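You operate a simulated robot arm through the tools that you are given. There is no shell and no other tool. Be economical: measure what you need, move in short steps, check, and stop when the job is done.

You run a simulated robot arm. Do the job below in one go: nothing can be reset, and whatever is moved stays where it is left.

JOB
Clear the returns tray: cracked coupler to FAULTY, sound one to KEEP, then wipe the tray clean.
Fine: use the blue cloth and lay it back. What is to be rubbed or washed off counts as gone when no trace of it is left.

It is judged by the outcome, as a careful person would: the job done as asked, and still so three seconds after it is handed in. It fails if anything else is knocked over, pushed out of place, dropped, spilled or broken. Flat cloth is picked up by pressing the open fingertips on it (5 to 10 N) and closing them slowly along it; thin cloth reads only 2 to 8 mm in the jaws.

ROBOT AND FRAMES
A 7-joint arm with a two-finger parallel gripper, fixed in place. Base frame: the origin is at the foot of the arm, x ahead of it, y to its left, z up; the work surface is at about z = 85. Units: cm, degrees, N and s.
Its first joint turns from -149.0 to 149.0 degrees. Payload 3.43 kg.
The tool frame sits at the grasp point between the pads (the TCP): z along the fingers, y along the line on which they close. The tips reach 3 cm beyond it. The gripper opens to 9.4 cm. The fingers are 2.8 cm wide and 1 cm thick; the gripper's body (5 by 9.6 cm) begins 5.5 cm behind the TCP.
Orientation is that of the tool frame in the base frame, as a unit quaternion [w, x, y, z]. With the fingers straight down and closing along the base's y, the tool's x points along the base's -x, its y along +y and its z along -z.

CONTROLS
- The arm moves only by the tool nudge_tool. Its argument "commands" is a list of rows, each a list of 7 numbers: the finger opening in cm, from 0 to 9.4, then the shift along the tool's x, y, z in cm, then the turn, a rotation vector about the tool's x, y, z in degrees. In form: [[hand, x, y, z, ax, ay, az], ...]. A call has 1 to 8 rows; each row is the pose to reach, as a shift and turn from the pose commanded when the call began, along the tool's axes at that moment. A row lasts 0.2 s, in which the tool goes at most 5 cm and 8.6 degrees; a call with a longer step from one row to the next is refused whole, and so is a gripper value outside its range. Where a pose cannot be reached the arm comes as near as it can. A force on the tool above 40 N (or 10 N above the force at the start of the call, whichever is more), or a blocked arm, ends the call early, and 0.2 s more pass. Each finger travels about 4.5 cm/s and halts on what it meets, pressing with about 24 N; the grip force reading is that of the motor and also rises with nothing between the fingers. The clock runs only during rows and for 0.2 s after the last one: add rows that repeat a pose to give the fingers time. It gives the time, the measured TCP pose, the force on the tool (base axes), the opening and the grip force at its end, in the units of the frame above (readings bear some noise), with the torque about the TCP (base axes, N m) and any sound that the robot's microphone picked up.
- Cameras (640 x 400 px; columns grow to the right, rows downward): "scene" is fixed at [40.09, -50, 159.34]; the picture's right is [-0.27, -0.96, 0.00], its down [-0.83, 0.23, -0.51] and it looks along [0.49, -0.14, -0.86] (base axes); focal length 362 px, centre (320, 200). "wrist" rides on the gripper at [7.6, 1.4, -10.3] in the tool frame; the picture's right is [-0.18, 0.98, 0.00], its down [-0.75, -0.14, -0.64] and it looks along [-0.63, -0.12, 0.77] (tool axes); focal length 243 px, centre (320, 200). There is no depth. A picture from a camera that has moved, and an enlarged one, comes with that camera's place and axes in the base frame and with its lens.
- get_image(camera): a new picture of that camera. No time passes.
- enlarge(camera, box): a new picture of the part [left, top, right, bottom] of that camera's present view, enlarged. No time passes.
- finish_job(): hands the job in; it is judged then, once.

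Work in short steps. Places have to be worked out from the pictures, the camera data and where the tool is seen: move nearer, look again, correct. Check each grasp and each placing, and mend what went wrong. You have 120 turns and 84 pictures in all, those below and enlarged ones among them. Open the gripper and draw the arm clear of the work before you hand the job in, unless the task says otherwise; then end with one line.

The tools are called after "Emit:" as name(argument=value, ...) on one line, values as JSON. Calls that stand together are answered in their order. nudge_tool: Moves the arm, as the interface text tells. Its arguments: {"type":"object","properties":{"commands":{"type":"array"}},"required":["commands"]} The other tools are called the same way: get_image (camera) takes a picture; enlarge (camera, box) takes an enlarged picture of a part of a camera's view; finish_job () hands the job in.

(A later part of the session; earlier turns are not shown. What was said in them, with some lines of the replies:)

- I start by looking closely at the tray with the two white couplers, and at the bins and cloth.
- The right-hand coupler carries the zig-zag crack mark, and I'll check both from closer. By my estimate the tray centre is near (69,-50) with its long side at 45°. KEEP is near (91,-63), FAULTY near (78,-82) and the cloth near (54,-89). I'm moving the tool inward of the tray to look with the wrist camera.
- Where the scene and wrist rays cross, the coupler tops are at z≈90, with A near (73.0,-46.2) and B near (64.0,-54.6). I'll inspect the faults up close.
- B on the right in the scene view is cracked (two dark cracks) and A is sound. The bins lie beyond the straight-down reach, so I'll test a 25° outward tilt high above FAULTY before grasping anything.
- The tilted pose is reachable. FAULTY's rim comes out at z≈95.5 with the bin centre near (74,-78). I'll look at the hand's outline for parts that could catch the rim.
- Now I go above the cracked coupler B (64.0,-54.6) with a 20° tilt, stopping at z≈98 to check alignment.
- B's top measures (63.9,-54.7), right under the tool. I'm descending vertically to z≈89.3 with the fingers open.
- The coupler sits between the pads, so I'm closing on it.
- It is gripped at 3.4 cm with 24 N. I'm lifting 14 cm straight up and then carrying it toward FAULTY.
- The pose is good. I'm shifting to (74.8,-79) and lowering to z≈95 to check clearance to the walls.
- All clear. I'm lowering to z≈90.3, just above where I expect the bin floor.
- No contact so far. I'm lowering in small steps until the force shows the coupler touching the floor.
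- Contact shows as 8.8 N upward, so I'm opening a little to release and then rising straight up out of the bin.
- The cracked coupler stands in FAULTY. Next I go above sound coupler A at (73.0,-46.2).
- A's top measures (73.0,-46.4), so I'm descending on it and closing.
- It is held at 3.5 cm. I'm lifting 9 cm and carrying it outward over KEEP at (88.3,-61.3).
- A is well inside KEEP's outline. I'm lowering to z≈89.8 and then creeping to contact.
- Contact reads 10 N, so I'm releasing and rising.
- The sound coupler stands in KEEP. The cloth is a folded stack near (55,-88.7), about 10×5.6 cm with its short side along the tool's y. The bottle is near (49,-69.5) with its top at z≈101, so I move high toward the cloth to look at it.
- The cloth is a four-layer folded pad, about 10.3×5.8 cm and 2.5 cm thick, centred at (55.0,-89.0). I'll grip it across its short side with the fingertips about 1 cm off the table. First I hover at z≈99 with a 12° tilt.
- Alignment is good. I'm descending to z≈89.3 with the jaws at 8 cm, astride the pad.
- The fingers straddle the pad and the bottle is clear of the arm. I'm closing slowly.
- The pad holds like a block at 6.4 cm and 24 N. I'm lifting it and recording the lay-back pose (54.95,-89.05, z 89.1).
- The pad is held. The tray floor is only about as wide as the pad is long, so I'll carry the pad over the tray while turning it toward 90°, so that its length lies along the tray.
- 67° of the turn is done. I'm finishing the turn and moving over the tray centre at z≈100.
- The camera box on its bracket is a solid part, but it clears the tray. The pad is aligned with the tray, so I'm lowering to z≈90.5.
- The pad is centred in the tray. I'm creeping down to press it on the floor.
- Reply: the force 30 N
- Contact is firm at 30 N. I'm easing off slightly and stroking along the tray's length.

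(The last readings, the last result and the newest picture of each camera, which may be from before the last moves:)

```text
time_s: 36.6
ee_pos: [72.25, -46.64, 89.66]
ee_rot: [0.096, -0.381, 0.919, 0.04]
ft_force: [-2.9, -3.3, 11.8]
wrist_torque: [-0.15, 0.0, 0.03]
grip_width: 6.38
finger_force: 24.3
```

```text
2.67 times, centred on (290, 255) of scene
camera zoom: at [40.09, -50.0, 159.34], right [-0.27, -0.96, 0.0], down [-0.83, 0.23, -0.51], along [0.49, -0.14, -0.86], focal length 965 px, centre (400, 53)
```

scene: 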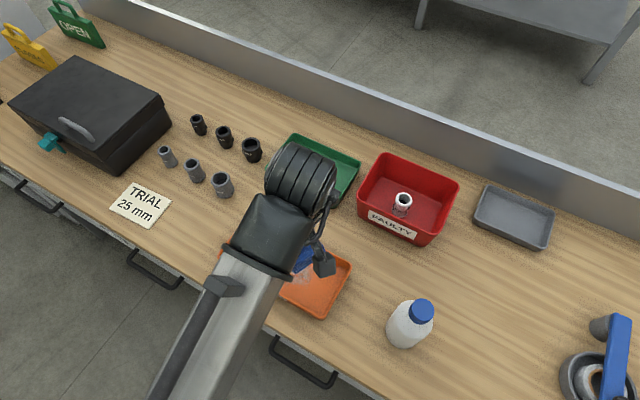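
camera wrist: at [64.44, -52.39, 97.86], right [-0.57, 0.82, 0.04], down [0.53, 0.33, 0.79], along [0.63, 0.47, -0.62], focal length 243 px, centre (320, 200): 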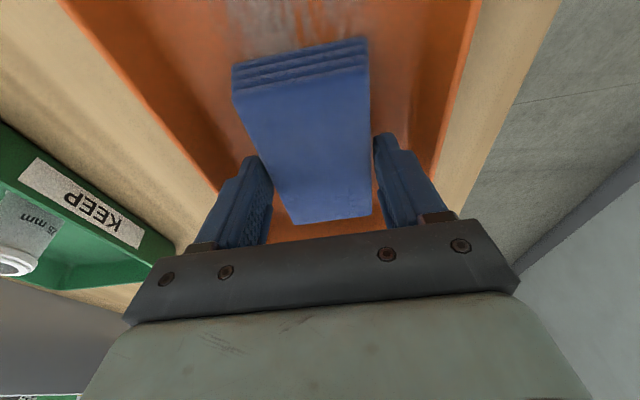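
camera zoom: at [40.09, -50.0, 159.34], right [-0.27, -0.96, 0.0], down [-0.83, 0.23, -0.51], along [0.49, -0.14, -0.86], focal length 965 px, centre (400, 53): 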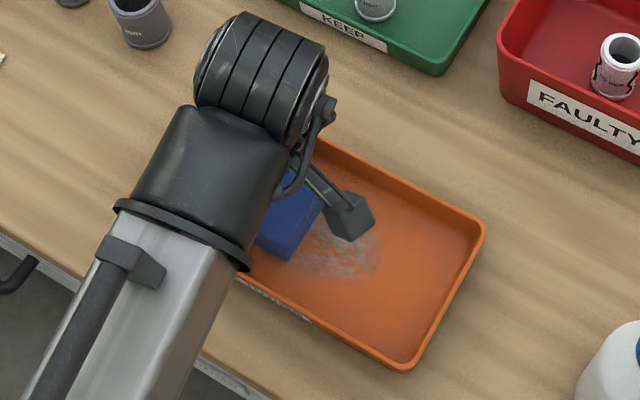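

Pressing steadily at 12 N. Now I stroke back across to the other end of the tray.

Emit:
nudge_tool(commands=[[5, 1.96, 0, -0.42, 0, 0, 0], [5, 3.91, 0, -0.83, 0, 0, 0], [5, 5.87, 0, -1.25, 0, 0, 0], [5, 7.82, 0, -1.66, 0, 0, 0], [5, 9.78, 0, -2.08, 0, 0, 0], [5, 10.76, 0, -2.29, 0, 0, 0]])

Emit:
get_image(camera="wrist")

Emit:
enlarge(camera="scene", box=[200, 180, 380, 330])

```text
time_s: 38.0
ee_pos: [64.48, -54.21, 89.55]
ee_rot: [0.098, -0.381, 0.918, 0.04]
ft_force: [3.2, 1.3, 8.0]
wrist_torque: [0.07, -0.11, -0.05]
grip_width: 6.4
finger_force: 23.9
```

```text
42 pictures are left
camera wrist: at [56.65, -60.05, 97.85], right [-0.57, 0.82, 0.04], down [0.53, 0.33, 0.79], along [0.63, 0.47, -0.62], focal length 243 px, centre (320, 200)
```

wrist: 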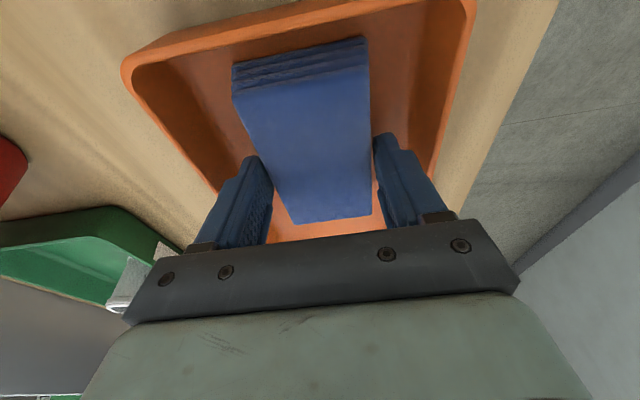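

```text
2.67 times, centred on (290, 255) of scene
camera zoom: at [40.09, -50.0, 159.34], right [-0.27, -0.96, 0.0], down [-0.83, 0.23, -0.51], along [0.49, -0.14, -0.86], focal length 965 px, centre (400, 53)
```

zoom: 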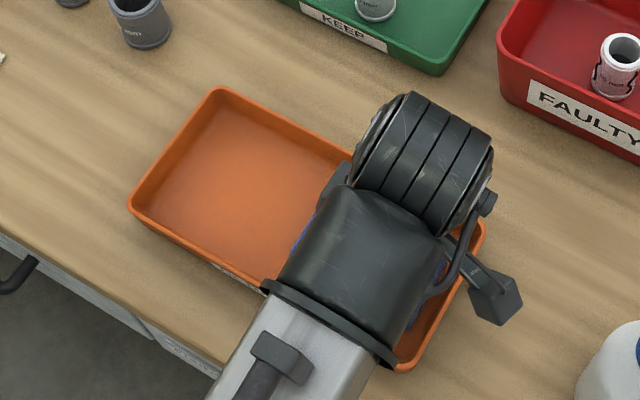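

The wiped part is clean. I'll make another pass slightly outward and then one slightly inward to cover the full width.

Emit:
nudge_tool(commands=[[5, 0, -0.7, 0.05, 0, 0, 0], [5, -2.15, -0.7, 0.51, 0, 0, 0], [5, -4.3, -0.7, 0.97, 0, 0, 0], [5, -6.46, -0.7, 1.42, 0, 0, 0], [5, -8.6, -0.7, 1.88, 0, 0, 0], [5, -10.3, -0.7, 2.22, 0, 0, 0], [5, -10.3, 0.7, 2.22, 0, 0, 0]])

Emit:
nudge_tool(commands=[[5, 2.15, 0, -0.46, 0, 0, 0], [5, 4.3, 0, -0.91, 0, 0, 0], [5, 6.46, 0, -1.37, 0, 0, 0], [5, 8.6, 0, -1.83, 0, 0, 0], [5, 10.3, 0, -2.19, 0, 0, 0], [5, 10.3, -0.7, -2.19, 0, 0, 0]])

Emit:
enlarge(camera="scene", box=[200, 180, 380, 330])

```text
time_s: 39.6
ee_pos: [71.6, -46.28, 89.59]
ee_rot: [0.098, -0.381, 0.918, 0.04]
ft_force: [3.8, -1.4, 9.6]
wrist_torque: [-0.07, 0.04, 0.01]
grip_width: 6.41
finger_force: 24.3
```

```text
time_s: 41.0
ee_pos: [64.29, -53.92, 89.47]
ee_rot: [0.096, -0.381, 0.919, 0.042]
ft_force: [-4.0, 1.7, 9.5]
wrist_torque: [0.16, -0.02, 0.06]
grip_width: 6.39
finger_force: 23.7
```

```text
2.67 times, centred on (290, 255) of scene
camera zoom: at [40.09, -50.0, 159.34], right [-0.27, -0.96, 0.0], down [-0.83, 0.23, -0.51], along [0.49, -0.14, -0.86], focal length 965 px, centre (400, 53)
```

zoom: 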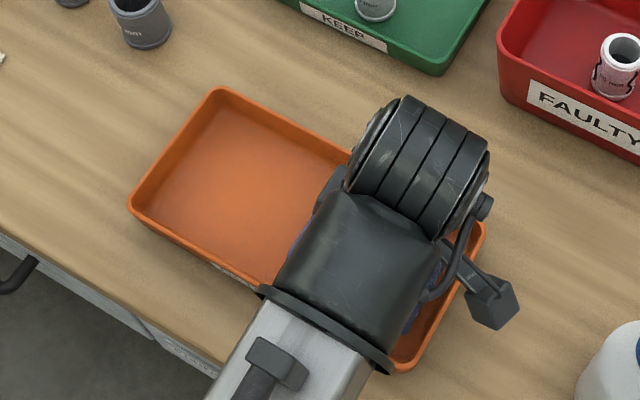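

The left part is spotless. I'm lifting the pad, starting back toward its place, and will check the tray on the way.

Emit:
nudge_tool(commands=[[5, -0.86, 0, -4.04, 0, 0, 0], [5, -1.72, 0, -8.07, 0, 0, 0], [5, -2.6, 0, -12.1, 0, 0, 0], [5, -3.43, 0, -16.14, 0, 0, 0], [5, -0.36, -1.81, -16.79, 1.75, 0, 8.2], [5, 2.71, -3.62, -17.44, 3.5, 0, 16.4], [5, 5.78, -5.43, -18.1, 5.25, 0, 24.6], [5, 8.85, -7.25, -18.74, 7, 0, 32.8]])

Emit:
enlarge(camera="scene", box=[200, 180, 380, 330])

```text
time_s: 42.8
ee_pos: [60.77, -68.15, 106.04]
ee_rot: [0.105, -0.098, 0.99, 0.01]
ft_force: [0.8, -0.8, -0.9]
wrist_torque: [0.02, 0.01, 0.0]
grip_width: 6.35
finger_force: 24.3
```

```text
2.67 times, centred on (290, 255) of scene
camera zoom: at [40.09, -50.0, 159.34], right [-0.27, -0.96, 0.0], down [-0.83, 0.23, -0.51], along [0.49, -0.14, -0.86], focal length 965 px, centre (400, 53)
```

zoom: 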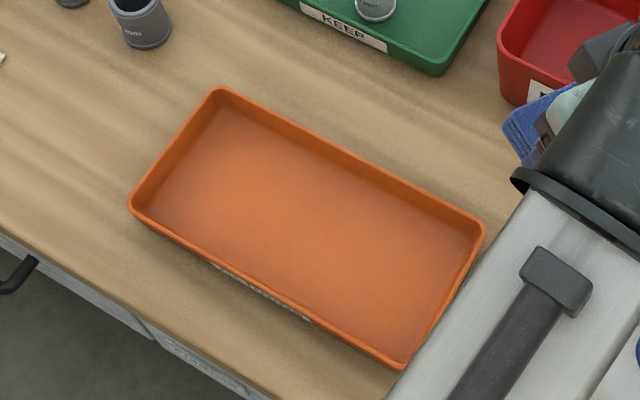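

Emit:
enlarge(camera="scene", box=[240, 225, 330, 295])

Emit:
get_image(camera="scene")

```text
5.71 times, centred on (285, 260) of scene
camera zoom: at [40.09, -50.0, 159.34], right [-0.27, -0.96, 0.0], down [-0.83, 0.23, -0.51], along [0.49, -0.14, -0.86], focal length 2067 px, centre (520, -143)
```

zoom: 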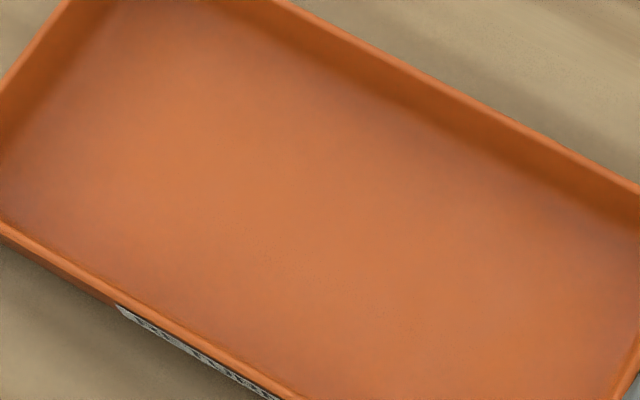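

```text
37 pictures are left
```

scene: 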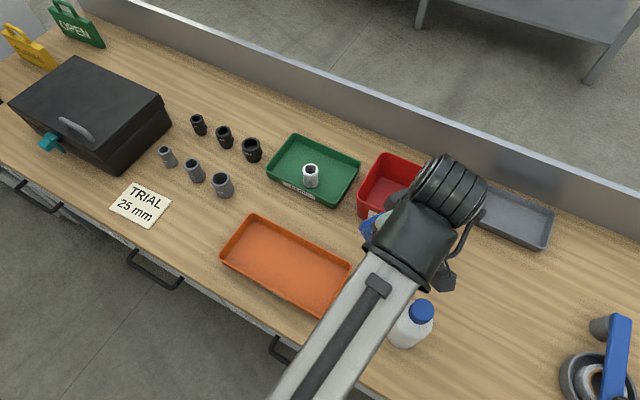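

The tray is clean with no trace left. I'm carrying the pad back over its original spot and undoing the turn.

Emit:
nudge_tool(commands=[[5, 1.42, -2.78, 0, 1.68, 0, 7.88], [5, 2.84, -5.56, 0, 3.35, 0, 15.76], [5, 4.26, -8.34, 0, 5.03, 0, 23.64], [5, 5.68, -11.1, 0, 6.7, 0, 31.5], [5, 7.1, -13.9, 0, 8.4, 0, 39.4], [5, 8.5, -16.7, 0, 10.06, 0, 47.3], [5, 9.94, -19.45, -0.06, 11.73, 0, 55.16]])

Emit:
get_image(camera="wrist")

```text
time_s: 44.4
ee_pos: [55.44, -89.29, 103.88]
ee_rot: [0.097, 0.381, 0.919, -0.04]
ft_force: [-0.2, 1.1, -0.2]
wrist_torque: [-0.02, 0.0, -0.04]
grip_width: 6.41
finger_force: 24.1
```

```text
36 pictures are left
camera wrist: at [49.71, -81.53, 112.2], right [0.82, 0.57, 0.04], down [0.33, -0.53, 0.78], along [0.47, -0.63, -0.62], focal length 243 px, centre (320, 200)
```

wrist: 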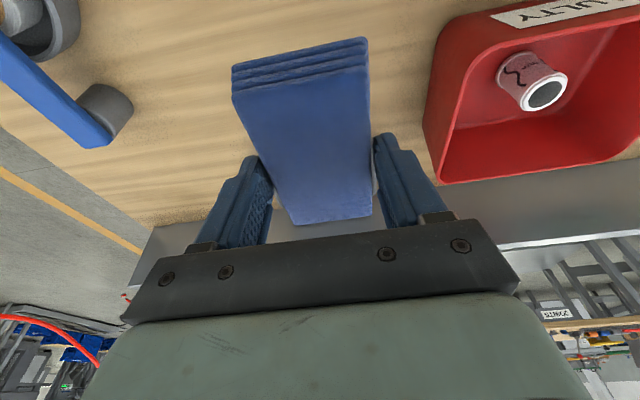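

The orientation matches the pick-up pose, so I'm descending to z≈89.9.

Emit:
nudge_tool(commands=[[5, 1, -0.1, 4, 0, 0, 0], [5, 2, -0.14, 8, 0, 0, 0], [5, 2.8, -0.14, 11.2, 0, 0, 0], [5, 3.33, -0.14, 13.6, 0, 0, 0], [5, 3.33, -0.14, 13.6, 0, 0, 0]])

Emit:
nudge_tool(commands=[[5, 0.06, 0, 0.25, 0, 0, 0], [5, 0.1, 0, 0.5, 0, 0, 0]])

```text
time_s: 45.6
ee_pos: [54.97, -88.81, 89.94]
ee_rot: [0.096, 0.38, 0.919, -0.04]
ft_force: [0.5, 0.2, -1.0]
wrist_torque: [0.04, 0.02, -0.02]
grip_width: 6.39
finger_force: 24.0
```

```text
time_s: 46.2
ee_pos: [54.9, -89.01, 89.49]
ee_rot: [0.097, 0.38, 0.919, -0.04]
ft_force: [-0.4, 0.4, -0.8]
wrist_torque: [0.0, -0.03, 0.0]
grip_width: 6.4
finger_force: 24.4
```

Emit:
nudge_tool(commands=[[5, 0.04, 0, 0.18, 0, 0, 0], [5, 0.07, 0, 0.35, 0, 0, 0], [5, 0.08, 0, 0.4, 0, 0, 0]])

```text
time_s: 47.0
ee_pos: [54.75, -88.98, 89.02]
ee_rot: [0.096, 0.38, 0.919, -0.04]
ft_force: [0.1, -0.7, -0.4]
wrist_torque: [0.02, 0.0, 0.02]
grip_width: 6.4
finger_force: 23.7
```

Emit:
nudge_tool(commands=[[5, 0.02, 0, 0.1, 0, 0, 0], [5, 0.04, 0, 0.18, 0, 0, 0]])

```text
time_s: 47.6
ee_pos: [54.71, -88.91, 89.08]
ee_rot: [0.097, 0.38, 0.919, -0.04]
ft_force: [-1.7, -2.9, 11.6]
wrist_torque: [0.04, 0.03, 0.04]
grip_width: 6.41
finger_force: 24.5
```

Contact at 11.6 N. I'm releasing the pad in place and lifting straight up.

Emit:
nudge_tool(commands=[[6.6, -0.02, 0, -0.1, 0, 0, 0], [7.2, -0.02, 0, -0.1, 0, 0, 0], [8, -0.02, 0, -0.1, 0, 0, 0], [8, -0.02, 0, -0.1, 0, 0, 0]])

Emit:
nudge_tool(commands=[[8, -0.6, 0, -2.9, 0, 0, 0], [8, -1.5, 0, -7, 0, 0, 0], [8, -2.5, 0, -11.7, 0, 0, 0], [8, -3.6, 0, -16.6, 0, 0, 0]])

Emit:
get_image(camera="wrist")

```text
time_s: 48.6
ee_pos: [54.67, -88.85, 88.95]
ee_rot: [0.097, 0.38, 0.919, -0.04]
ft_force: [0.3, 0.1, -0.3]
wrist_torque: [0.01, 0.0, -0.01]
grip_width: 8.01
finger_force: 0.1
```

```text
refused: row 4 steps farther than a row can; nothing moved
```

```text
35 pictures are left
camera wrist: at [48.9, -81.26, 97.31], right [0.82, 0.57, 0.04], down [0.33, -0.53, 0.78], along [0.47, -0.63, -0.62], focal length 243 px, centre (320, 200)
```

wrist: 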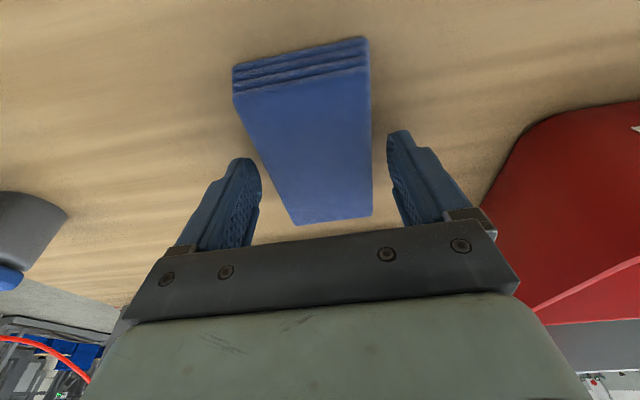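

The pad lies flat and free. One step was too long, so I'm redoing the lift with shorter rows.

Emit:
nudge_tool(commands=[[8, -0.6, 0, -2.9, 0, 0, 0], [8, -1.4, 0, -6.7, 0, 0, 0], [8, -2.4, 0, -11.3, 0, 0, 0], [8, -3.4, 0, -16, 0, 0, 0], [8, -2.4, 3.3, -18, 0, 0, 0], [8, 0, 7, -19.5, 0, 2, 0], [8, 1, 11.5, -20.5, 0, 4, 0], [8, 2, 16, -21.5, 0, 6, 0]])

Emit:
get_image(camera="scene")

```text
time_s: 50.4
ee_pos: [61.17, -73.21, 110.08]
ee_rot: [0.048, 0.381, 0.923, -0.02]
ft_force: [-0.6, -0.5, 0.1]
wrist_torque: [0.0, 0.02, -0.03]
grip_width: 8.01
finger_force: 0.1
```

```text
34 pictures are left
```

scene: 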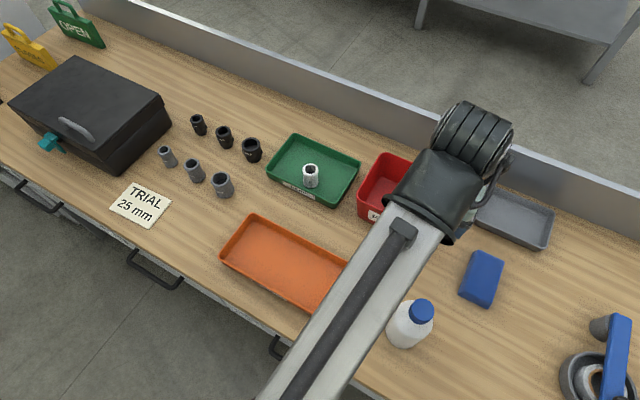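

The pad is back in place and nothing else has moved. I'm drawing the arm clear to the left and taking a close wrist look at the tray.

Emit:
nudge_tool(commands=[[8, 3.36, 2.65, -0.1, 0, 0.7, 0], [8, 6.7, 5.3, -0.2, 0, 1.5, 0], [8, 10.1, 7.95, -0.3, 0, 2.2, 0], [8, 13.45, 10.6, -0.4, 0, 3, 0], [8, 16.8, 13.25, -0.5, 0, 3.7, 0], [8, 20.2, 15.9, -0.6, 0, 4.5, 0], [8, 23.5, 18.55, -0.7, 0, 5.2, 0], [8, 26.9, 21.2, -0.8, 0, 6, 0]])

Emit:
get_image(camera="scene")

Emit:
enlarge(camera="wrist", box=[230, 110, 430, 240])

```text
time_s: 52.2
ee_pos: [57.21, -38.95, 107.56]
ee_rot: [0.0, 0.382, 0.924, 0.001]
ft_force: [0.0, 0.1, 0.2]
wrist_torque: [-0.01, -0.01, 0.01]
grip_width: 8.01
finger_force: 0.1
```

```text
33 pictures are left
```

scene: 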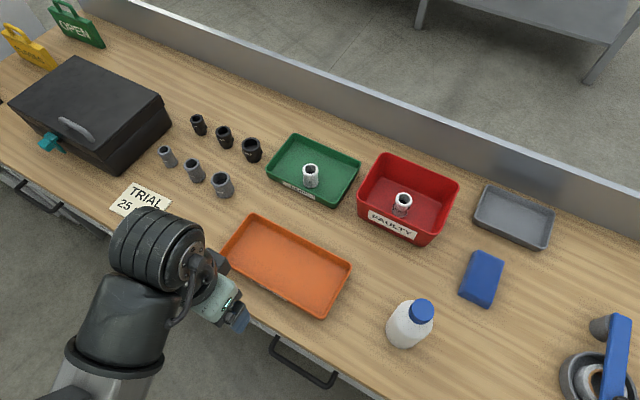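

```text
3.08 times, centred on (330, 175) of wrist
camera zoom: at [52.78, -32.64, 117.68], right [0.82, 0.57, 0.0], down [0.43, -0.63, 0.64], along [0.36, -0.53, -0.77], focal length 746 px, centre (289, 277)
```

zoom: 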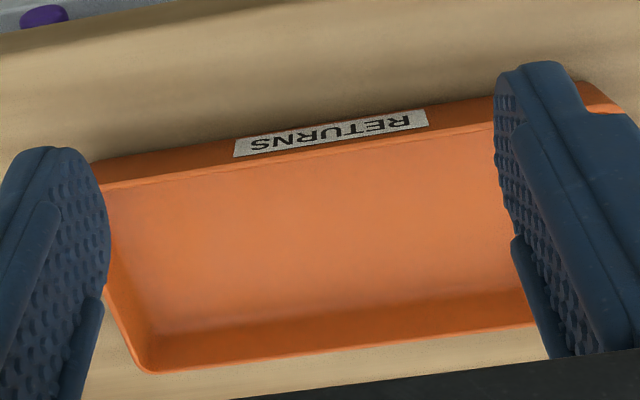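

Both views show the tray clean, the couplers in their bins, the cloth back in its place and the arm clear, so I'm handing in.

Emit:
finish_job()

```text
The job is handed in.
```

The job is done and handed in: the cracked coupler is in FAULTY, the sound one is in KEEP, the returns tray is wiped clean, and the blue cloth is back within about 3 mm of where it lay.
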